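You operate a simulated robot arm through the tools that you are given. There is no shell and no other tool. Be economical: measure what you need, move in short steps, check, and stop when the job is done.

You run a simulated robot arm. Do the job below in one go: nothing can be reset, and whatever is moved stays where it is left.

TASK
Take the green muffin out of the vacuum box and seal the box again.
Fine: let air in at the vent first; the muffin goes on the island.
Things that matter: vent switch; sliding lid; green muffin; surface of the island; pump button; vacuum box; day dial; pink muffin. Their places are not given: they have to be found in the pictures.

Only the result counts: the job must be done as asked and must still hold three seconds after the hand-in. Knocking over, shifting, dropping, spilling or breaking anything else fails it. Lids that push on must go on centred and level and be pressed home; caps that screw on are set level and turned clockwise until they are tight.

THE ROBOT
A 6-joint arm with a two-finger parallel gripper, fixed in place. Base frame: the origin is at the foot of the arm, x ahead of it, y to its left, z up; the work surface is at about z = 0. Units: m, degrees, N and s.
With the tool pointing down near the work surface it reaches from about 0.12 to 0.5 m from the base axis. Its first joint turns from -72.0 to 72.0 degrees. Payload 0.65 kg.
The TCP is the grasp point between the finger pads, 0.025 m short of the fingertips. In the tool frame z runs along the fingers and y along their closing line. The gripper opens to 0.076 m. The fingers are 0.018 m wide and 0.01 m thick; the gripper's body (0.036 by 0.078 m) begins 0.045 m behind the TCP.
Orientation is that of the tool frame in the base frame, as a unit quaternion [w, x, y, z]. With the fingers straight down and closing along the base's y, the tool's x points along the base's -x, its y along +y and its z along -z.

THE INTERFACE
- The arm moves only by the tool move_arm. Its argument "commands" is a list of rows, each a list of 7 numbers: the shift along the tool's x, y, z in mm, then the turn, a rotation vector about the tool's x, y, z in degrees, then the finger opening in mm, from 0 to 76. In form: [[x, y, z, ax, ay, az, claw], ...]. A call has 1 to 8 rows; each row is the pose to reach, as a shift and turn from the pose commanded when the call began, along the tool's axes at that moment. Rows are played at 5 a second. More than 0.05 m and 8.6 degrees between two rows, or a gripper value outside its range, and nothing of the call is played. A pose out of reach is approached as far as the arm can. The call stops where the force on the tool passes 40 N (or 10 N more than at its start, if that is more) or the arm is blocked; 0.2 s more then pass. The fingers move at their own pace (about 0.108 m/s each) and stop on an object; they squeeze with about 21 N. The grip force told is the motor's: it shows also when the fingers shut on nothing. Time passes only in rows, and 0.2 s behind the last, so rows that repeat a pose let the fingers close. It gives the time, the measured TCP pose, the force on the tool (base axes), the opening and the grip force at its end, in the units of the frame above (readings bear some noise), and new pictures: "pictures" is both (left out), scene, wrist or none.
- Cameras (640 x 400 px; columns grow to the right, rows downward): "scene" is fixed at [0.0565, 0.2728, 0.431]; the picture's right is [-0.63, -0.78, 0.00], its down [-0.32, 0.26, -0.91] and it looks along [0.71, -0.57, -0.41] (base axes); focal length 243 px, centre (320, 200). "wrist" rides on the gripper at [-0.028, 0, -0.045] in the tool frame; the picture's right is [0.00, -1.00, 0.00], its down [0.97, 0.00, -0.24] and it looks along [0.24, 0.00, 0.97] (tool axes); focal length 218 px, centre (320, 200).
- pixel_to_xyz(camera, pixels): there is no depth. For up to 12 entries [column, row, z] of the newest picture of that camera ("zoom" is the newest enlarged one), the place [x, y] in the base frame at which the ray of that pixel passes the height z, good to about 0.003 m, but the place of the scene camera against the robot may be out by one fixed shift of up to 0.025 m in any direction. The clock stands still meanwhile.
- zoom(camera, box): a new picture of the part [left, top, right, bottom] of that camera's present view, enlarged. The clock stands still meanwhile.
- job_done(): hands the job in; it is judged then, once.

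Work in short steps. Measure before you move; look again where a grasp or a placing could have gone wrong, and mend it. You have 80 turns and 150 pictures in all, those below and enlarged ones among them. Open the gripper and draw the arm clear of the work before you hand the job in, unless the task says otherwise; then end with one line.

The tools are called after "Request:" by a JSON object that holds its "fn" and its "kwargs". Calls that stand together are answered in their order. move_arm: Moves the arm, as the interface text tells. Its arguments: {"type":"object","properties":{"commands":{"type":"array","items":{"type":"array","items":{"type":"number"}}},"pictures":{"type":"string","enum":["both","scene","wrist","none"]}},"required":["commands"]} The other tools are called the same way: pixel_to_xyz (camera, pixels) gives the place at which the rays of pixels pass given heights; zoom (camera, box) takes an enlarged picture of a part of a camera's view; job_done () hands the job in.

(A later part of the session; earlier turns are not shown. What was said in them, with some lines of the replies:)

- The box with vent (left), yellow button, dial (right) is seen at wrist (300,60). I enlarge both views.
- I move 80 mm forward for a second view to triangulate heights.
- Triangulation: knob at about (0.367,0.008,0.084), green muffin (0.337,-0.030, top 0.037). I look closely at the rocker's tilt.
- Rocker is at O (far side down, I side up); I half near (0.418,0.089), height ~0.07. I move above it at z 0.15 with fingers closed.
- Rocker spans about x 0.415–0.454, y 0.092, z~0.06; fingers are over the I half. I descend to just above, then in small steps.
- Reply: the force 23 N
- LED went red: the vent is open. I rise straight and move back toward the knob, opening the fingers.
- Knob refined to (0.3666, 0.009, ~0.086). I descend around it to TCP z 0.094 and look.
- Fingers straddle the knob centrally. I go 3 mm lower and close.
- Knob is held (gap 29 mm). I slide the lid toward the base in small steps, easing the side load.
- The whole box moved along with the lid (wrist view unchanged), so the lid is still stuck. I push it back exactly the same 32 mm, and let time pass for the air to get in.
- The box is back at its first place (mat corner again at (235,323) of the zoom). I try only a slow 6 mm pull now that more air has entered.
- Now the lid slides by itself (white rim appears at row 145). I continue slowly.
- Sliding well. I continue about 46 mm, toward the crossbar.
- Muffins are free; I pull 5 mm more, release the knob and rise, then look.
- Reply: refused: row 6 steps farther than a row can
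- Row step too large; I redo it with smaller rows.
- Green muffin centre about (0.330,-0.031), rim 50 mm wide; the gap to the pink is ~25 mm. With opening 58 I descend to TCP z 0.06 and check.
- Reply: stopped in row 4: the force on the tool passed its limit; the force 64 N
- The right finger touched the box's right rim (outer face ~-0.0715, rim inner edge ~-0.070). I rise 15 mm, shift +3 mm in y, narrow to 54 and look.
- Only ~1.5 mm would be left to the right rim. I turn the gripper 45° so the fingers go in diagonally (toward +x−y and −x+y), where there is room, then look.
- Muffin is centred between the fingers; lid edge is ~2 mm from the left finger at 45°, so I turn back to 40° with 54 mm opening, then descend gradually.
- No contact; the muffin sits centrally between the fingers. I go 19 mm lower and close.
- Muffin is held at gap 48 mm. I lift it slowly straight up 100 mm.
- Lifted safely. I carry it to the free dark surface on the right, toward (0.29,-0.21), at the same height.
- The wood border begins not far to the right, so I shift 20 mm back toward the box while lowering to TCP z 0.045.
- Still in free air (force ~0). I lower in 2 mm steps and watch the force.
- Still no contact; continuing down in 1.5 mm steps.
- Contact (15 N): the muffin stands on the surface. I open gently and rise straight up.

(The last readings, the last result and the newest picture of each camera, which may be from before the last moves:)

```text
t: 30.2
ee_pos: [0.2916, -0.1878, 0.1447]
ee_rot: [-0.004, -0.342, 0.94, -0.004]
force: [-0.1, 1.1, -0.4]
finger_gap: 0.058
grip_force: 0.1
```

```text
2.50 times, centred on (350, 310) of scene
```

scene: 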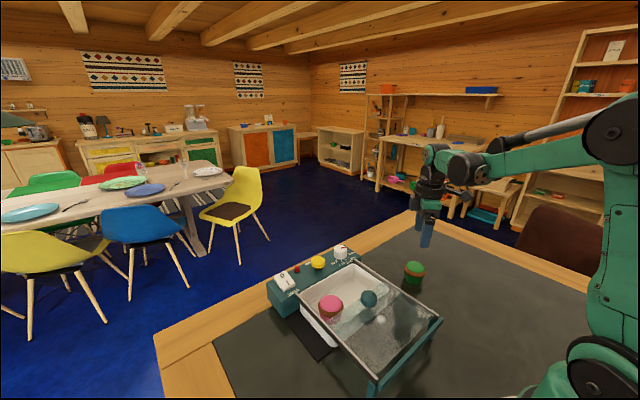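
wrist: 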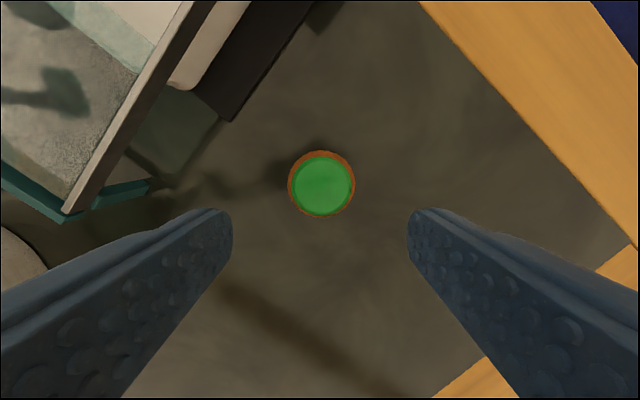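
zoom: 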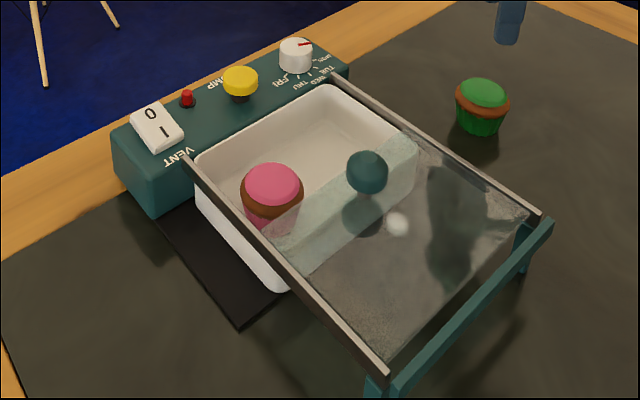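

Muffin stands upright. I turn back by 40° and go above the knob, near (0.268,0.008), to look.

Request:
{"fn": "move_arm", "kwargs": {"commands": [[-15, 23, -20, 0, 0, 7, 50], [-34, 52, -30, 0, 0, 14, 44], [-52, 80, -30, 0, 0, 21, 44], [-70, 108, -30, 0, 0, 28, 44], [-89, 137, -30, 0, 0, 35, 44], [-108, 166, -30, 0, 0, 40, 44], [-108, 166, -30, 0, 0, 40, 44]]}}

```text
t: 31.8
ee_pos: [0.2693, 0.0081, 0.173]
ee_rot: [-0.001, 0.0, 1.0, -0.005]
force: [0.4, 0.4, -0.6]
finger_gap: 0.044
grip_force: 0.1
```

scene: 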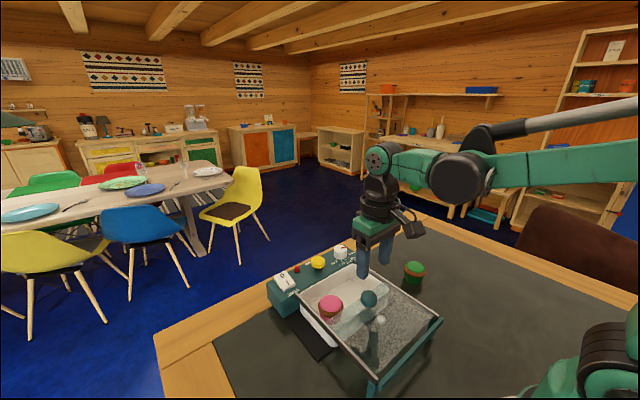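
wrist: 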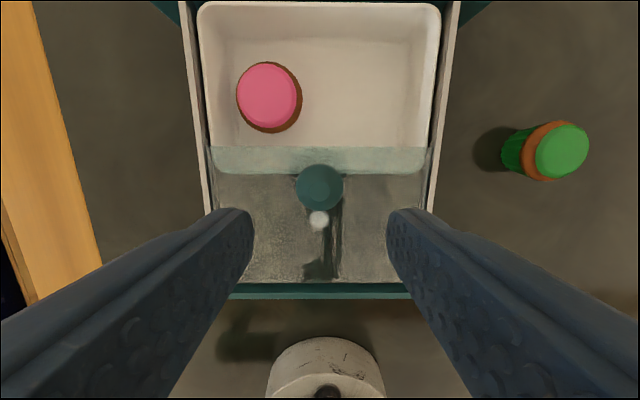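

Knob is at (319,188), matching the earlier alignment. I descend to z 0.091 and close.

Request:
{"fn": "move_arm", "kwargs": {"commands": [[0, 0, 35, 0, 0, 0, 44], [0, 0, 65, 0, 0, 0, 44], [0, 0, 81, 0, 0, 0, 44], [0, 0, 81, 0, 0, 0, 25], [0, 0, 81, 0, 0, 0, 0], [0, 0, 81, 0, 0, 0, 0]]}}

```text
t: 33.2
ee_pos: [0.2685, 0.0075, 0.0901]
ee_rot: [-0.002, -0.001, 1.0, -0.006]
force: [1.3, 1.5, -0.9]
finger_gap: 0.0295
grip_force: 20.5
```

scene: 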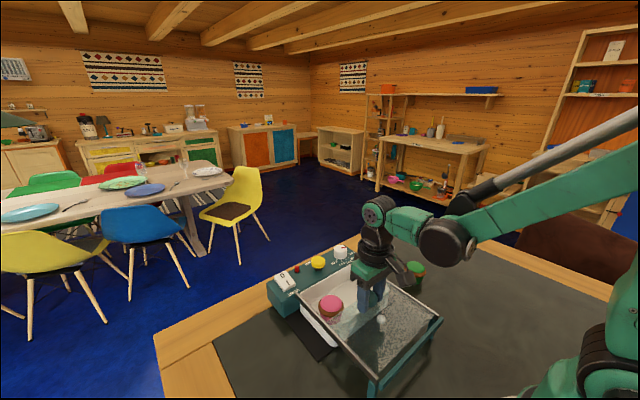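
wrist: 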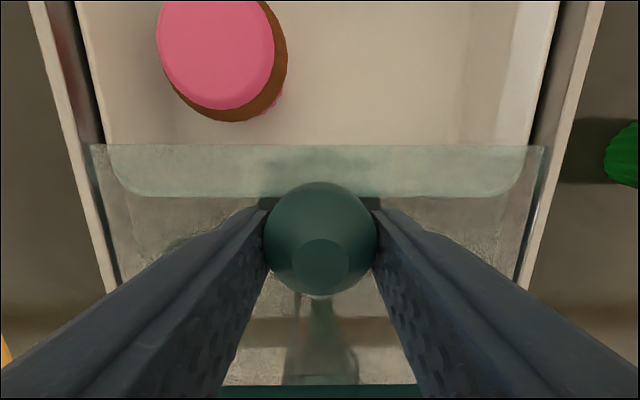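

Knob held. I slide the lid back forward, 64 mm first.

Request:
{"fn": "move_arm", "kwargs": {"commands": [[-4, 0, 0, 0, 0, 0, 0], [-12, 0, 0, 0, 0, 0, 0], [-20, 0, 0, 0, 0, 0, 0], [-29, 0, 0, 0, 0, 0, 0], [-38, 0, 0, 0, 0, 0, 0], [-47, 0, 0, 0, 0, 0, 0], [-56, 0, 0, 0, 0, 0, 0], [-64, 0, 0, 0, 0, 0, 0]], "pictures": "wrist"}}

```text
t: 35.0
ee_pos: [0.3323, 0.0081, 0.0907]
ee_rot: [0.0, -0.001, 1.0, -0.004]
force: [0.0, 4.2, 0.8]
finger_gap: 0.0292
grip_force: 21.3
```

wrist: 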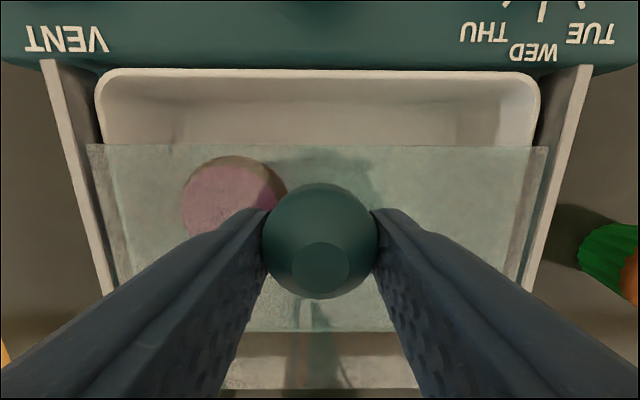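

Sliding well. Another 27 mm in small steps.

Request:
{"fn": "move_arm", "kwargs": {"commands": [[-5, 0.5, 0, 0, 0, 0, 0], [-10, 0.5, 0, 0, 0, 0, 0], [-15, 0.5, 0, 0, 0, 0, 0], [-20, 0.5, 0, 0, 0, 0, 0], [-24, 0.5, 0, 0, 0, 0, 0], [-27, 0.5, 0, 0, 0, 0, 0]], "pictures": "wrist"}}

Request:
{"fn": "zoom", "kwargs": {"camera": "scene", "box": [250, 230, 450, 390]}}

```text
t: 36.4
ee_pos: [0.3573, 0.0084, 0.0896]
ee_rot: [-0.003, -0.001, 1.0, -0.004]
force: [-8.4, -4.5, 8.6]
finger_gap: 0.0295
grip_force: 20.8
```

wrist: 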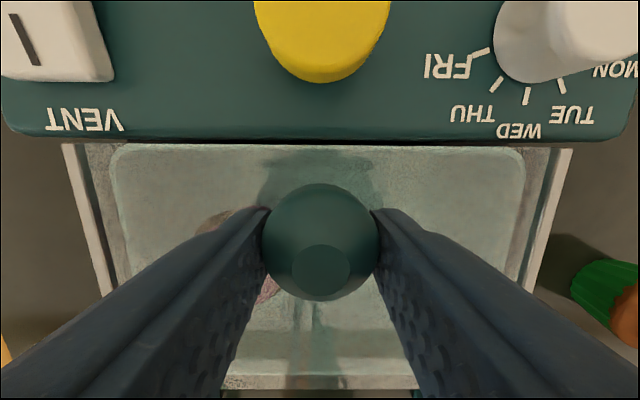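

```text
2.50 times, centred on (350, 310) of scene
```

zoom: 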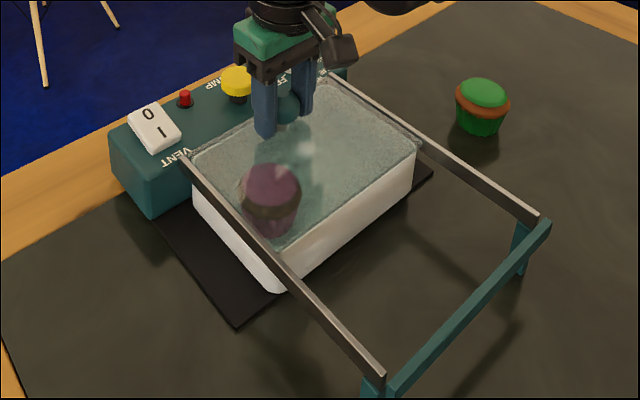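

The lid meets its stop (−8 N). I push 3 mm more gently to seat it and to restore the slight shift of the box.

Request:
{"fn": "move_arm", "kwargs": {"commands": [[-1, 0, -0.5, 0, 0, 0, 0], [-2, 0, -0.5, 0, 0, 0, 0], [-3, 0, -0.5, 0, 0, 0, 0], [-3, 0, -0.5, 0, 0, 0, 0]], "pictures": "wrist"}}

Request:
{"fn": "zoom", "kwargs": {"camera": "scene", "box": [250, 230, 450, 390]}}

```text
t: 37.4
ee_pos: [0.3616, 0.0082, 0.0912]
ee_rot: [-0.002, 0.001, 1.0, -0.005]
force: [0.1, -1.0, 0.4]
finger_gap: 0.0294
grip_force: 21.0
```

wrist: 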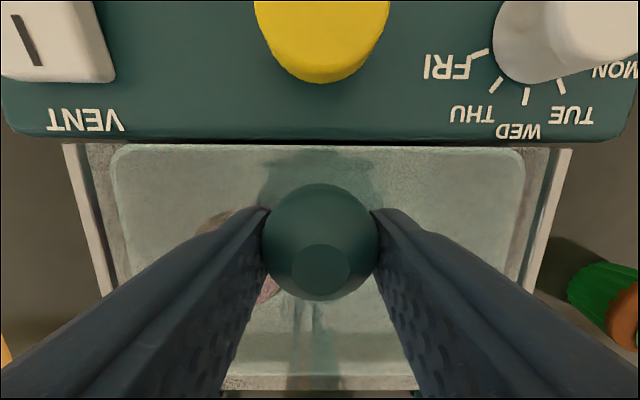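

```text
2.50 times, centred on (350, 310) of scene
```

zoom: 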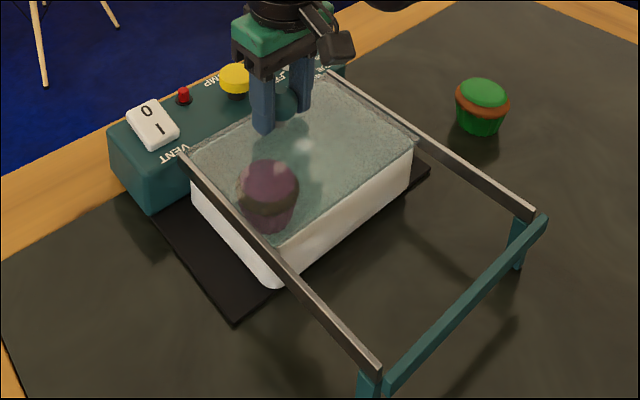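

Lid is shut and the box is at its first place. I release, rise, and go above the O half of the vent rocker (0.446,0.090) with fingers closed.

Request:
{"fn": "move_arm", "kwargs": {"commands": [[0, 0, 0, 0, 0, 0, 44], [0, 0, 0, 0, 0, 0, 44], [0, 0, -30, 0, 0, 0, 44], [0, 0, -65, 0, 0, 0, 44], [-25, 25, -75, 0, 0, 0, 20], [-53, 53, -70, 0, 0, 0, 0], [-84, 82, -55, 0, 0, 0, 0], [-84, 82, -55, 0, 0, 0, 0]]}}

```text
t: 39.2
ee_pos: [0.4475, 0.0918, 0.1444]
ee_rot: [-0.002, -0.001, 1.0, -0.005]
force: [0.0, -0.4, 0.5]
finger_gap: 0.0
grip_force: 21.1
```

scene: 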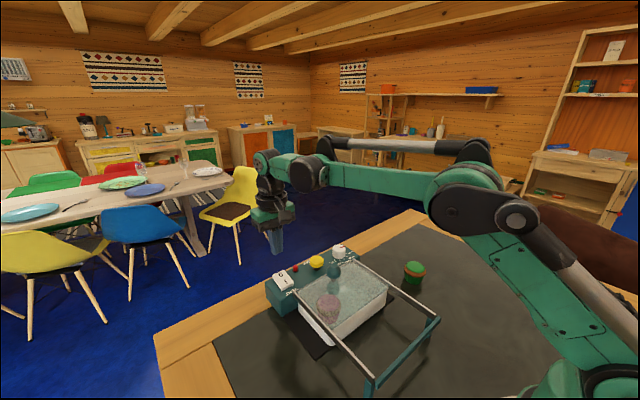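
wrist: 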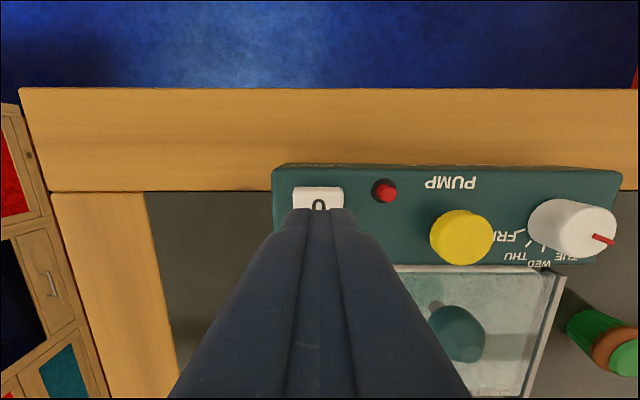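

Fingers are over the O half (far edge x~0.453). I descend and press.

Request:
{"fn": "move_arm", "kwargs": {"commands": [[1, -1, 25, 0, 0, 0, 0], [1, -1, 43, 0, 0, 0, 0], [1, -1, 48, 0, 0, 0, 0], [1, -1, 51, 0, 0, 0, 0], [1, -1, 54, 0, 0, 0, 0], [1, -1, 56, 0, 0, 0, 0]]}}

```text
t: 40.6
ee_pos: [0.4451, 0.0883, 0.0894]
ee_rot: [0.0, -0.001, 1.0, -0.004]
force: [16.3, 3.7, 30.4]
finger_gap: 0.0
grip_force: 21.0
```

scene: 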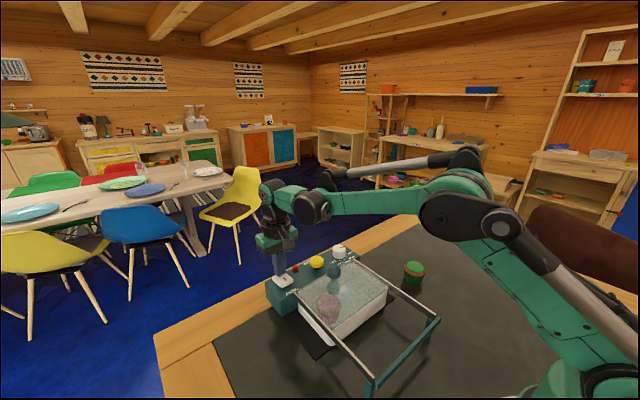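
wrist: 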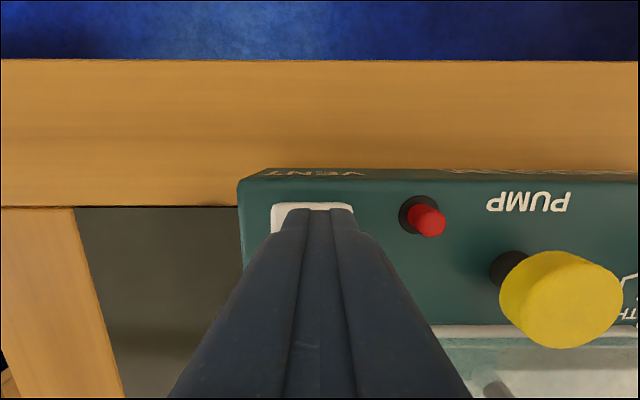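

I rise straight up and move above the pump button, about (0.426,0.0115), and check the rocker.

Request:
{"fn": "move_arm", "kwargs": {"commands": [[0, 0, -25, 0, 0, 0, 0], [0, 0, -55, 0, 0, 0, 0], [9, -38, -60, 0, 0, 0, 0], [19, -77, -60, 0, 0, 0, 0], [19, -77, -60, 0, 0, 0, 0]]}}

Request:
{"fn": "zoom", "kwargs": {"camera": "scene", "box": [262, 228, 358, 298]}}

```text
t: 41.8
ee_pos: [0.4266, 0.0114, 0.1486]
ee_rot: [-0.002, 0.0, 1.0, -0.005]
force: [0.4, 0.8, 0.3]
finger_gap: 0.0
grip_force: 20.3
```

scene: 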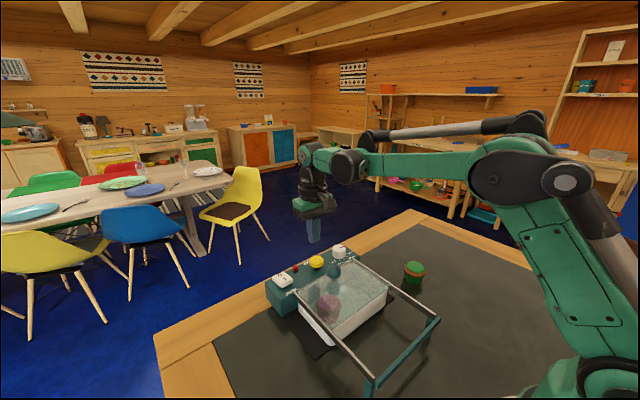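
wrist: 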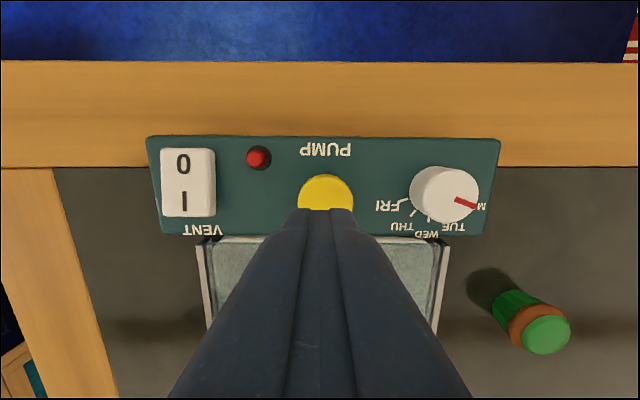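

```text
5.71 times, centred on (310, 263) of scene
```

zoom: 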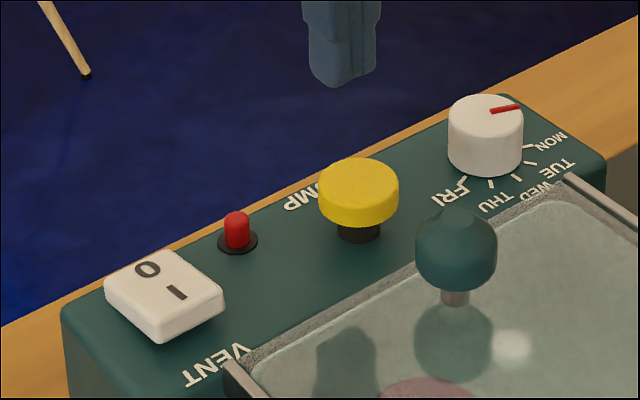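

Rocker is back at O. The pump button is 2 mm to the right of the fingers; I shift and press in small steps.

Request:
{"fn": "move_arm", "kwargs": {"commands": [[0, -2, 25, 0, 0, 0, 0], [0, -2, 38, 0, 0, 0, 0], [0, -2, 43, 0, 0, 0, 0], [0, -2, 46, 0, 0, 0, 0], [0, -2, 48, 0, 0, 0, 0], [0, -2, 50, 0, 0, 0, 0]]}}

```text
t: 43.2
ee_pos: [0.4258, 0.0102, 0.0999]
ee_rot: [-0.002, 0.0, 1.0, -0.005]
force: [1.7, -2.0, 1.0]
finger_gap: 0.0
grip_force: 21.4
```

scene: 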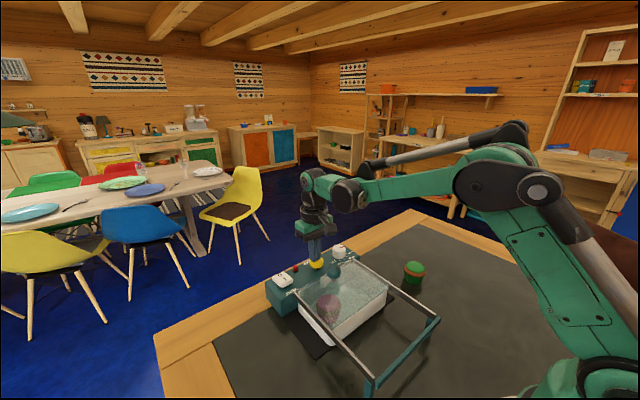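
wrist: 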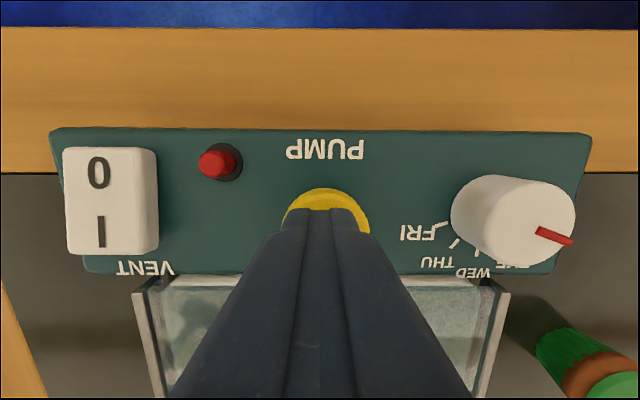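

Not yet touching strongly. I press on in 1.5 mm steps.

Request:
{"fn": "move_arm", "kwargs": {"commands": [[0, 0, 1.5, 0, 0, 0, 0], [0, 0, 3, 0, 0, 0, 0], [0, 0, 4.5, 0, 0, 0, 0], [0, 0, 6, 0, 0, 0, 0], [0, 0, 7.5, 0, 0, 0, 0]], "pictures": "wrist"}}

```text
t: 44.4
ee_pos: [0.4249, 0.0105, 0.0921]
ee_rot: [-0.001, 0.0, 1.0, -0.005]
force: [1.2, -1.3, 3.9]
finger_gap: 0.0002
grip_force: 21.1
```

wrist: 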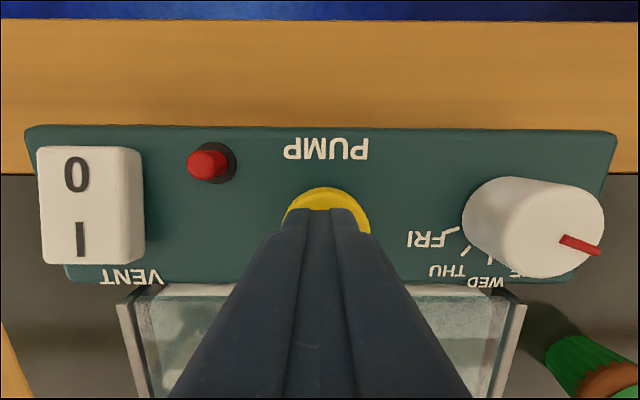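

Button begins to give (3.9 N). I continue pressing.

Request:
{"fn": "move_arm", "kwargs": {"commands": [[0, 0, 1.5, 0, 0, 0, 0], [0, 0, 3, 0, 0, 0, 0], [0, 0, 4.5, 0, 0, 0, 0], [0, 0, 4.5, 0, 0, 0, 0], [0, 0, 4.5, 0, 0, 0, 0]], "pictures": "wrist"}}

```text
t: 45.6
ee_pos: [0.4252, 0.0097, 0.087]
ee_rot: [-0.002, -0.001, 1.0, -0.004]
force: [-0.4, 4.4, 14.0]
finger_gap: 0.0001
grip_force: 20.7
```

wrist: 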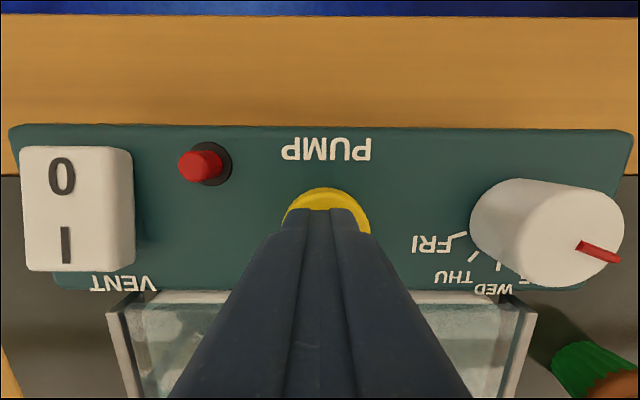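

14 N and still red; the pump may need holding. I press 1 mm more and hold about 1.6 s.

Request:
{"fn": "move_arm", "kwargs": {"commands": [[0, 0, 1, 0, 0, 0, 0], [0, 0, 1, 0, 0, 0, 0], [0, 0, 1, 0, 0, 0, 0], [0, 0, 1, 0, 0, 0, 0], [0, 0, 1, 0, 0, 0, 0], [0, 0, 1, 0, 0, 0, 0], [0, 0, 1, 0, 0, 0, 0], [0, 0, 1, 0, 0, 0, 0]], "pictures": "wrist"}}

```text
t: 47.4
ee_pos: [0.4249, 0.0099, 0.087]
ee_rot: [-0.001, 0.0, 1.0, -0.005]
force: [8.6, -1.6, 30.5]
finger_gap: 0.0001
grip_force: 21.5
```

wrist: 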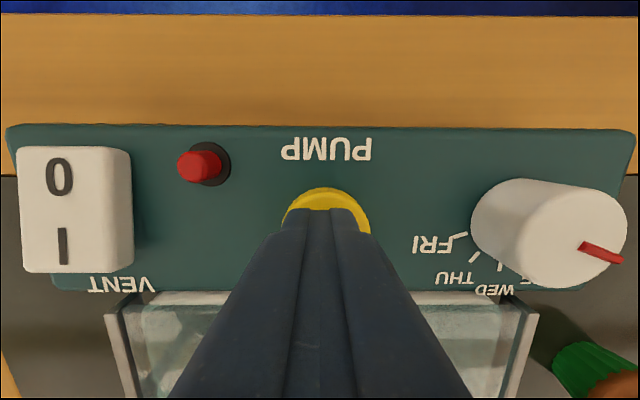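

The button is at its stop (30 N). I release and watch the indicator.

Request:
{"fn": "move_arm", "kwargs": {"commands": [[0, 0, -10, 0, 0, 0, 0], [0, 0, -40, 0, 0, 0, 0], [0, 0, -60, 0, 0, 0, 0], [0, 0, -60, 0, 0, 0, 0], [0, 0, -60, 0, 0, 0, 0], [0, 0, -60, 0, 0, 0, 0]], "pictures": "wrist"}}

Request:
{"fn": "zoom", "kwargs": {"camera": "scene", "box": [262, 228, 358, 298]}}

```text
t: 48.8
ee_pos: [0.427, 0.0106, 0.1466]
ee_rot: [-0.002, 0.0, 1.0, -0.006]
force: [0.6, 0.1, 0.0]
finger_gap: 0.0
grip_force: 20.2
```

wrist: 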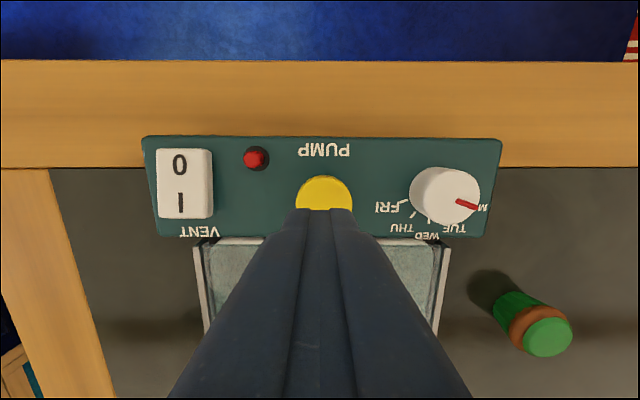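

```text
5.71 times, centred on (310, 263) of scene
```

zoom: 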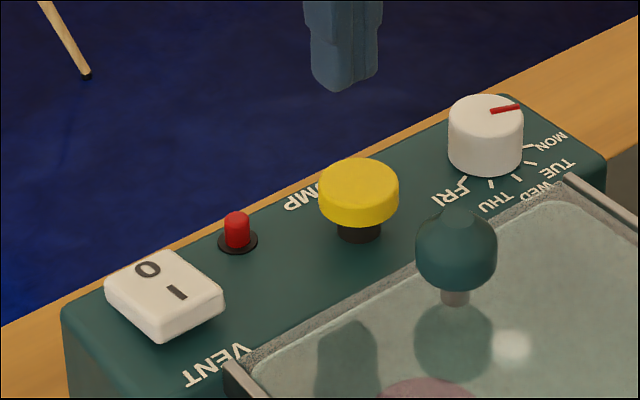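

Lid looks shut as at the start (knob at scene (334,272) as before). I wait to see whether the pump is just slow.

Request:
{"fn": "move_arm", "kwargs": {"commands": [[0, 0, 0, 0, 0, 0, 0], [0, 0, 0, 0, 0, 0, 0], [0, 0, 0, 0, 0, 0, 0], [0, 0, 0, 0, 0, 0, 0], [0, 0, 0, 0, 0, 0, 0], [0, 0, 0, 0, 0, 0, 0], [0, 0, 0, 0, 0, 0, 0], [0, 0, 0, 0, 0, 0, 0]], "pictures": "wrist"}}

```text
t: 50.6
ee_pos: [0.4283, 0.0107, 0.1473]
ee_rot: [-0.001, 0.0, 1.0, -0.006]
force: [0.2, 0.5, 0.8]
finger_gap: 0.0
grip_force: 21.4
```

wrist: 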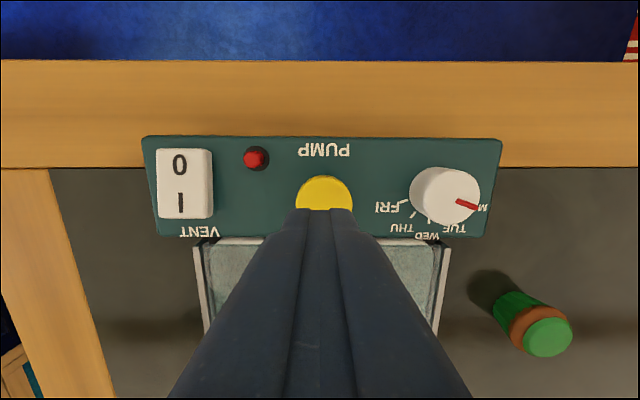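

Still red. I check the lid's rear edge and rocker closely.

Request:
{"fn": "zoom", "kwargs": {"camera": "scene", "box": [290, 250, 370, 300]}}

Request:
{"fn": "move_arm", "kwargs": {"commands": [[35, 0, -20, 0, 0, 0, 0], [70, 0, -40, 0, 0, 0, 0], [70, 0, -40, 0, 0, 0, 0]], "pictures": "wrist"}}

Request:
{"fn": "zoom", "kwargs": {"camera": "wrist", "box": [200, 60, 440, 210]}}

```text
8.00 times, centred on (330, 275) of scene
```

zoom: 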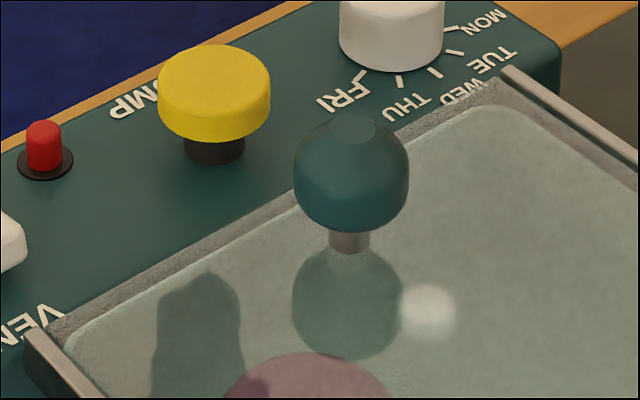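

```text
t: 51.4
ee_pos: [0.3557, 0.0109, 0.1869]
ee_rot: [-0.001, 0.0, 1.0, -0.005]
force: [-0.3, -0.6, 0.0]
finger_gap: 0.0002
grip_force: 20.9
```

wrist: 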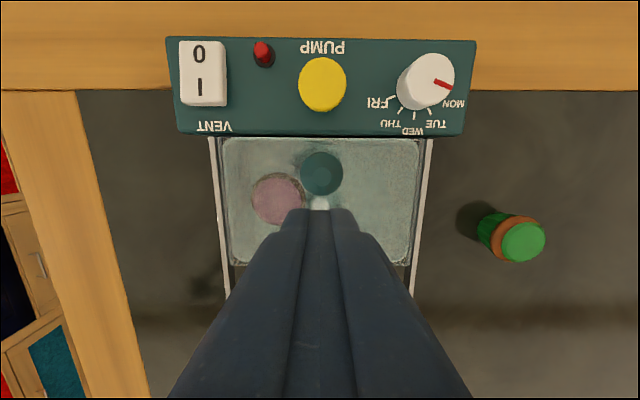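

```text
2.67 times, centred on (320, 135) of wrist
```

zoom: 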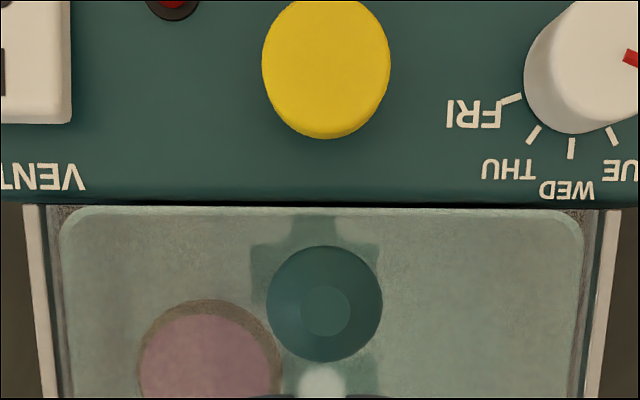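

Lid is home. I go back and hold the button down longer, with pictures of the indicator.

Request:
{"fn": "move_arm", "kwargs": {"commands": [[-35, -1, 20, 0, 0, 0, 0], [-70, -1, 45, 0, 0, 0, 0], [-70, -1, 80, 0, 0, 0, 0], [-70, -1, 92, 0, 0, 0, 0], [-70, -1, 96, 0, 0, 0, 0], [-70, -1, 99.5, 0, 0, 0, 0], [-70, -1, 99.5, 0, 0, 0, 0], [-70, -1, 99.5, 0, 0, 0, 0]], "pictures": "none"}}

Request:
{"fn": "move_arm", "kwargs": {"commands": [[0, 0, 0, 0, 0, 0, 0], [0, 0, 0, 0, 0, 0, 0], [0, 0, 0, 0, 0, 0, 0], [0, 0, 0, 0, 0, 0, 0], [0, 0, 0, 0, 0, 0, 0], [0, 0, 0, 0, 0, 0, 0], [0, 0, 0, 0, 0, 0, 0], [0, 0, 0, 0, 0, 0, 0]], "pictures": "none"}}

Request:
{"fn": "move_arm", "kwargs": {"commands": [[0, 0, 0, 0, 0, 0, 0], [0, 0, 0, 0, 0, 0, 0], [0, 0, 0, 0, 0, 0, 0], [0, 0, 0, 0, 0, 0, 0], [0, 0, 0, 0, 0, 0, 0], [0, 0, 0, 0, 0, 0, 0], [0, 0, 0, 0, 0, 0, 0], [0, 0, 0, 0, 0, 0, 0]], "pictures": "wrist"}}

```text
t: 53.2
ee_pos: [0.4253, 0.0073, 0.0876]
ee_rot: [-0.001, 0.0, 1.0, -0.005]
force: [-2.2, -5.8, 17.9]
finger_gap: 0.0001
grip_force: 20.7
```

```text
t: 55.0
ee_pos: [0.4268, 0.0081, 0.0872]
ee_rot: [0.0, 0.0, 1.0, -0.006]
force: [0.2, -5.6, 16.6]
finger_gap: 0.0
grip_force: 20.9
```

```text
t: 56.8
ee_pos: [0.427, 0.0086, 0.0871]
ee_rot: [-0.002, -0.001, 1.0, -0.006]
force: [1.1, -2.2, 17.9]
finger_gap: 0.0
grip_force: 20.7
```

wrist: 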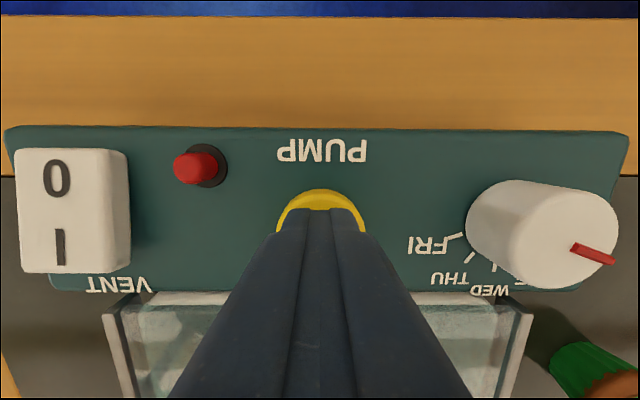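

Still red while held. I release, draw back, and take the very same zoom as at the start to compare lid position.

Request:
{"fn": "move_arm", "kwargs": {"commands": [[0, 0, -30, 0, 0, 0, 0], [0, 0, -70, 0, 0, 0, 0], [40, 0, -95, 0, 0, 0, 0], [75, 0, -120, 0, 0, 0, 40], [75, 0, -120, 0, 0, 0, 40]], "pictures": "wrist"}}

Request:
{"fn": "zoom", "kwargs": {"camera": "scene", "box": [262, 238, 358, 298]}}

```text
t: 58.0
ee_pos: [0.352, 0.0103, 0.2068]
ee_rot: [-0.002, -0.001, 1.0, -0.006]
force: [-0.5, 0.0, 0.2]
finger_gap: 0.0397
grip_force: 0.1
```

wrist: 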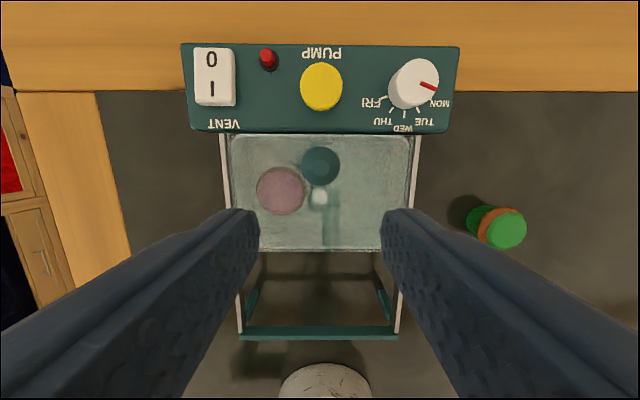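

```text
6.67 times, centred on (310, 268) of scene
```

zoom: 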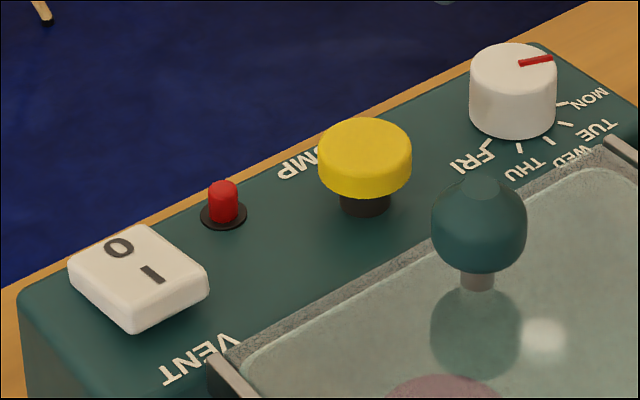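

Lid, rocker and dial match the start; only the indicator differs. I wait some seconds here to see if the pump is running.

Request:
{"fn": "move_arm", "kwargs": {"commands": [[0, 0, 0, 0, 0, 0, 40], [0, 0, 0, 0, 0, 0, 40], [0, 0, 0, 0, 0, 0, 40], [0, 0, 0, 0, 0, 0, 40], [0, 0, 0, 0, 0, 0, 40], [0, 0, 0, 0, 0, 0, 40], [0, 0, 0, 0, 0, 0, 40], [0, 0, 0, 0, 0, 0, 40]], "pictures": "none"}}

Request:
{"fn": "move_arm", "kwargs": {"commands": [[0, 0, 0, 0, 0, 0, 40], [0, 0, 0, 0, 0, 0, 40], [0, 0, 0, 0, 0, 0, 40], [0, 0, 0, 0, 0, 0, 40], [0, 0, 0, 0, 0, 0, 40], [0, 0, 0, 0, 0, 0, 40], [0, 0, 0, 0, 0, 0, 40], [0, 0, 0, 0, 0, 0, 40]], "pictures": "wrist"}}

```text
t: 59.8
ee_pos: [0.3514, 0.0103, 0.2058]
ee_rot: [-0.002, 0.0, 1.0, -0.005]
force: [-0.8, 0.0, 0.1]
finger_gap: 0.0402
grip_force: 0.1
```

```text
t: 61.6
ee_pos: [0.3525, 0.0098, 0.2061]
ee_rot: [-0.002, 0.0, 1.0, -0.005]
force: [0.7, -0.3, -0.3]
finger_gap: 0.04
grip_force: 0.0
```

wrist: 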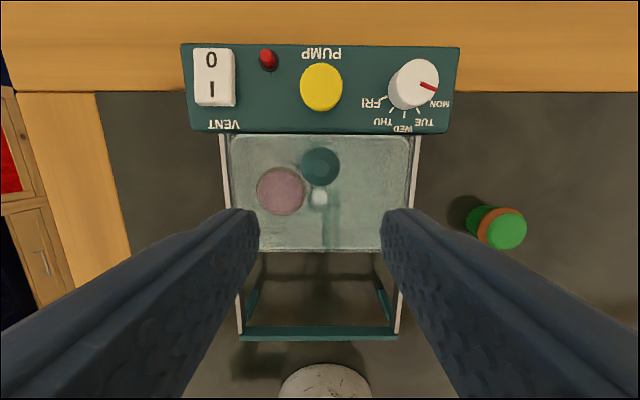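

Still red. Maybe several strokes are needed; I return and pump the button repeatedly.

Request:
{"fn": "move_arm", "kwargs": {"commands": [[-35, 0, 25, 0, 0, 0, 0], [-75, 1, 50, 0, 0, 0, 0], [-75, 1, 90, 0, 0, 0, 0], [-75, 1, 108, 0, 0, 0, 0], [-75, 1, 120, 0, 0, 0, 0], [-75, 1, 120, 0, 0, 0, 0], [-75, 1, 108, 0, 0, 0, 0], [-75, 1, 108, 0, 0, 0, 0]], "pictures": "wrist"}}

Request:
{"fn": "move_arm", "kwargs": {"commands": [[0, 0, 12, 0, 0, 0, 0], [0, 0, 12, 0, 0, 0, 0], [0, 0, 0, 0, 0, 0, 0], [0, 0, 0, 0, 0, 0, 0], [0, 0, 12, 0, 0, 0, 0], [0, 0, 12, 0, 0, 0, 0], [0, 0, 0, 0, 0, 0, 0], [0, 0, 0, 0, 0, 0, 0]], "pictures": "wrist"}}

```text
t: 63.4
ee_pos: [0.4254, 0.0114, 0.0991]
ee_rot: [-0.002, 0.0, 1.0, -0.005]
force: [-1.1, -0.9, 2.3]
finger_gap: 0.0
grip_force: 21.2
```

wrist: 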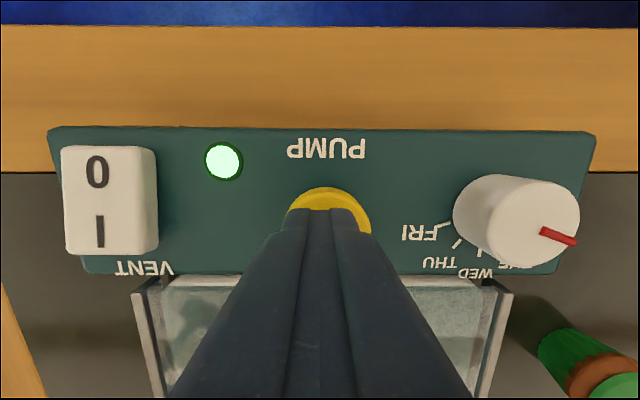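

```text
t: 65.2
ee_pos: [0.4272, 0.0112, 0.0991]
ee_rot: [-0.001, 0.0, 1.0, -0.005]
force: [1.2, -0.7, 1.2]
finger_gap: 0.0
grip_force: 21.0
```

wrist: 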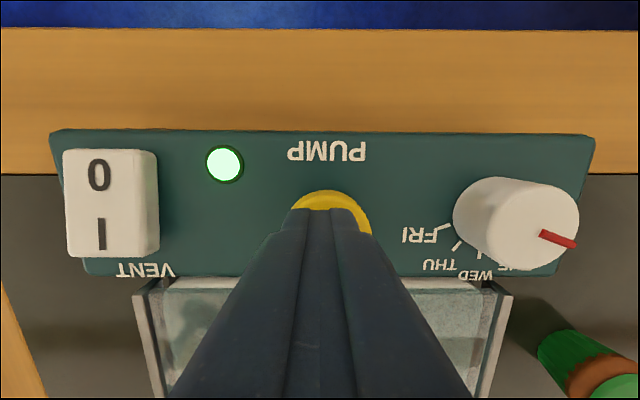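

The indicator is green: three strokes were needed. I rise, open the gripper, draw back and check that it holds.

Request:
{"fn": "move_arm", "kwargs": {"commands": [[0, 0, -40, 0, 0, 0, 0], [0, 0, -85, 0, 0, 0, 20], [40, 0, -110, 0, 0, 0, 60], [85, 0, -130, 0, 0, 0, 76], [130, 0, -150, 0, 0, 0, 76], [170, 0, -170, 0, 0, 0, 76], [170, 0, -170, 0, 0, 0, 76], [170, 0, -170, 0, 0, 0, 76]]}}

Request:
{"fn": "zoom", "kwargs": {"camera": "scene", "box": [250, 230, 450, 390]}}

```text
t: 67.0
ee_pos: [0.257, 0.0133, 0.2689]
ee_rot: [-0.002, 0.0, 1.0, -0.005]
force: [-0.1, 0.0, -0.5]
finger_gap: 0.0761
grip_force: 0.1
```

scene: 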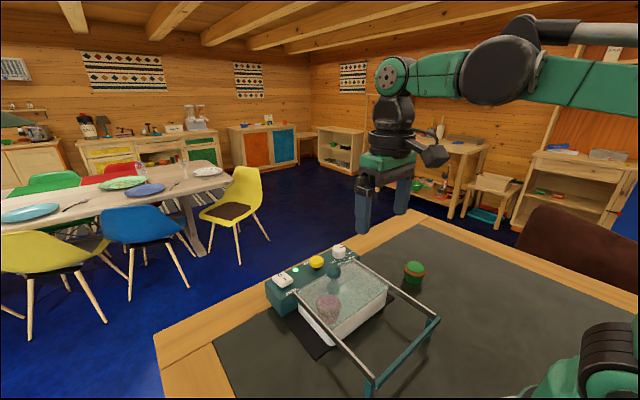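
wrist: 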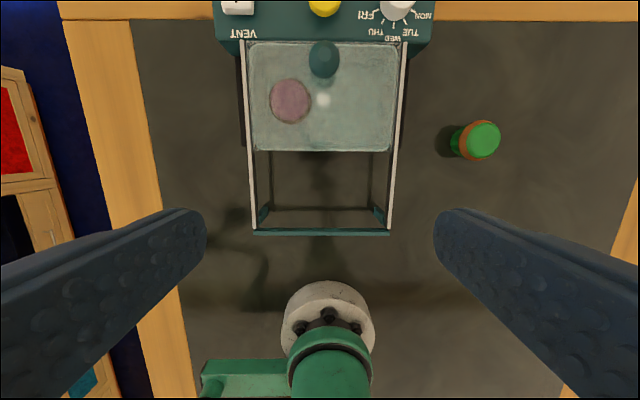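

```text
2.50 times, centred on (350, 310) of scene
```

zoom: 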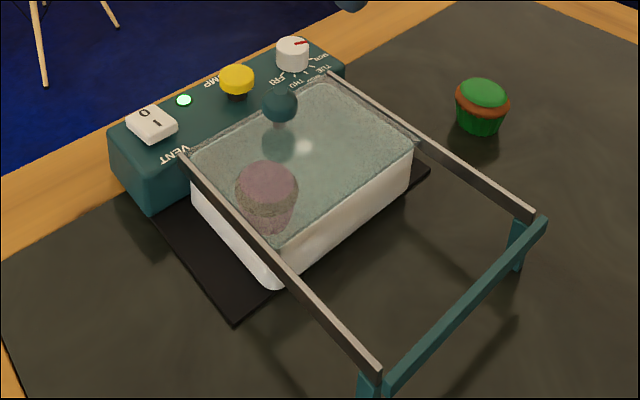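

Indicator is green, lid shut, vent at O, dial untouched, pink muffin inside, and the green muffin stands on the island. The arm is clear, so I hand in.

Request:
{"fn": "job_done", "kwargs": {}}

```text
The job is handed in.
```

The green muffin is standing on the island. The box is sealed again with the vent at O, the lid shut and the indicator green. One thing went off plan: my first pull dragged the whole box about 32 mm because air was still getting in. I pushed it back to its starting place, as near as the pictures show.
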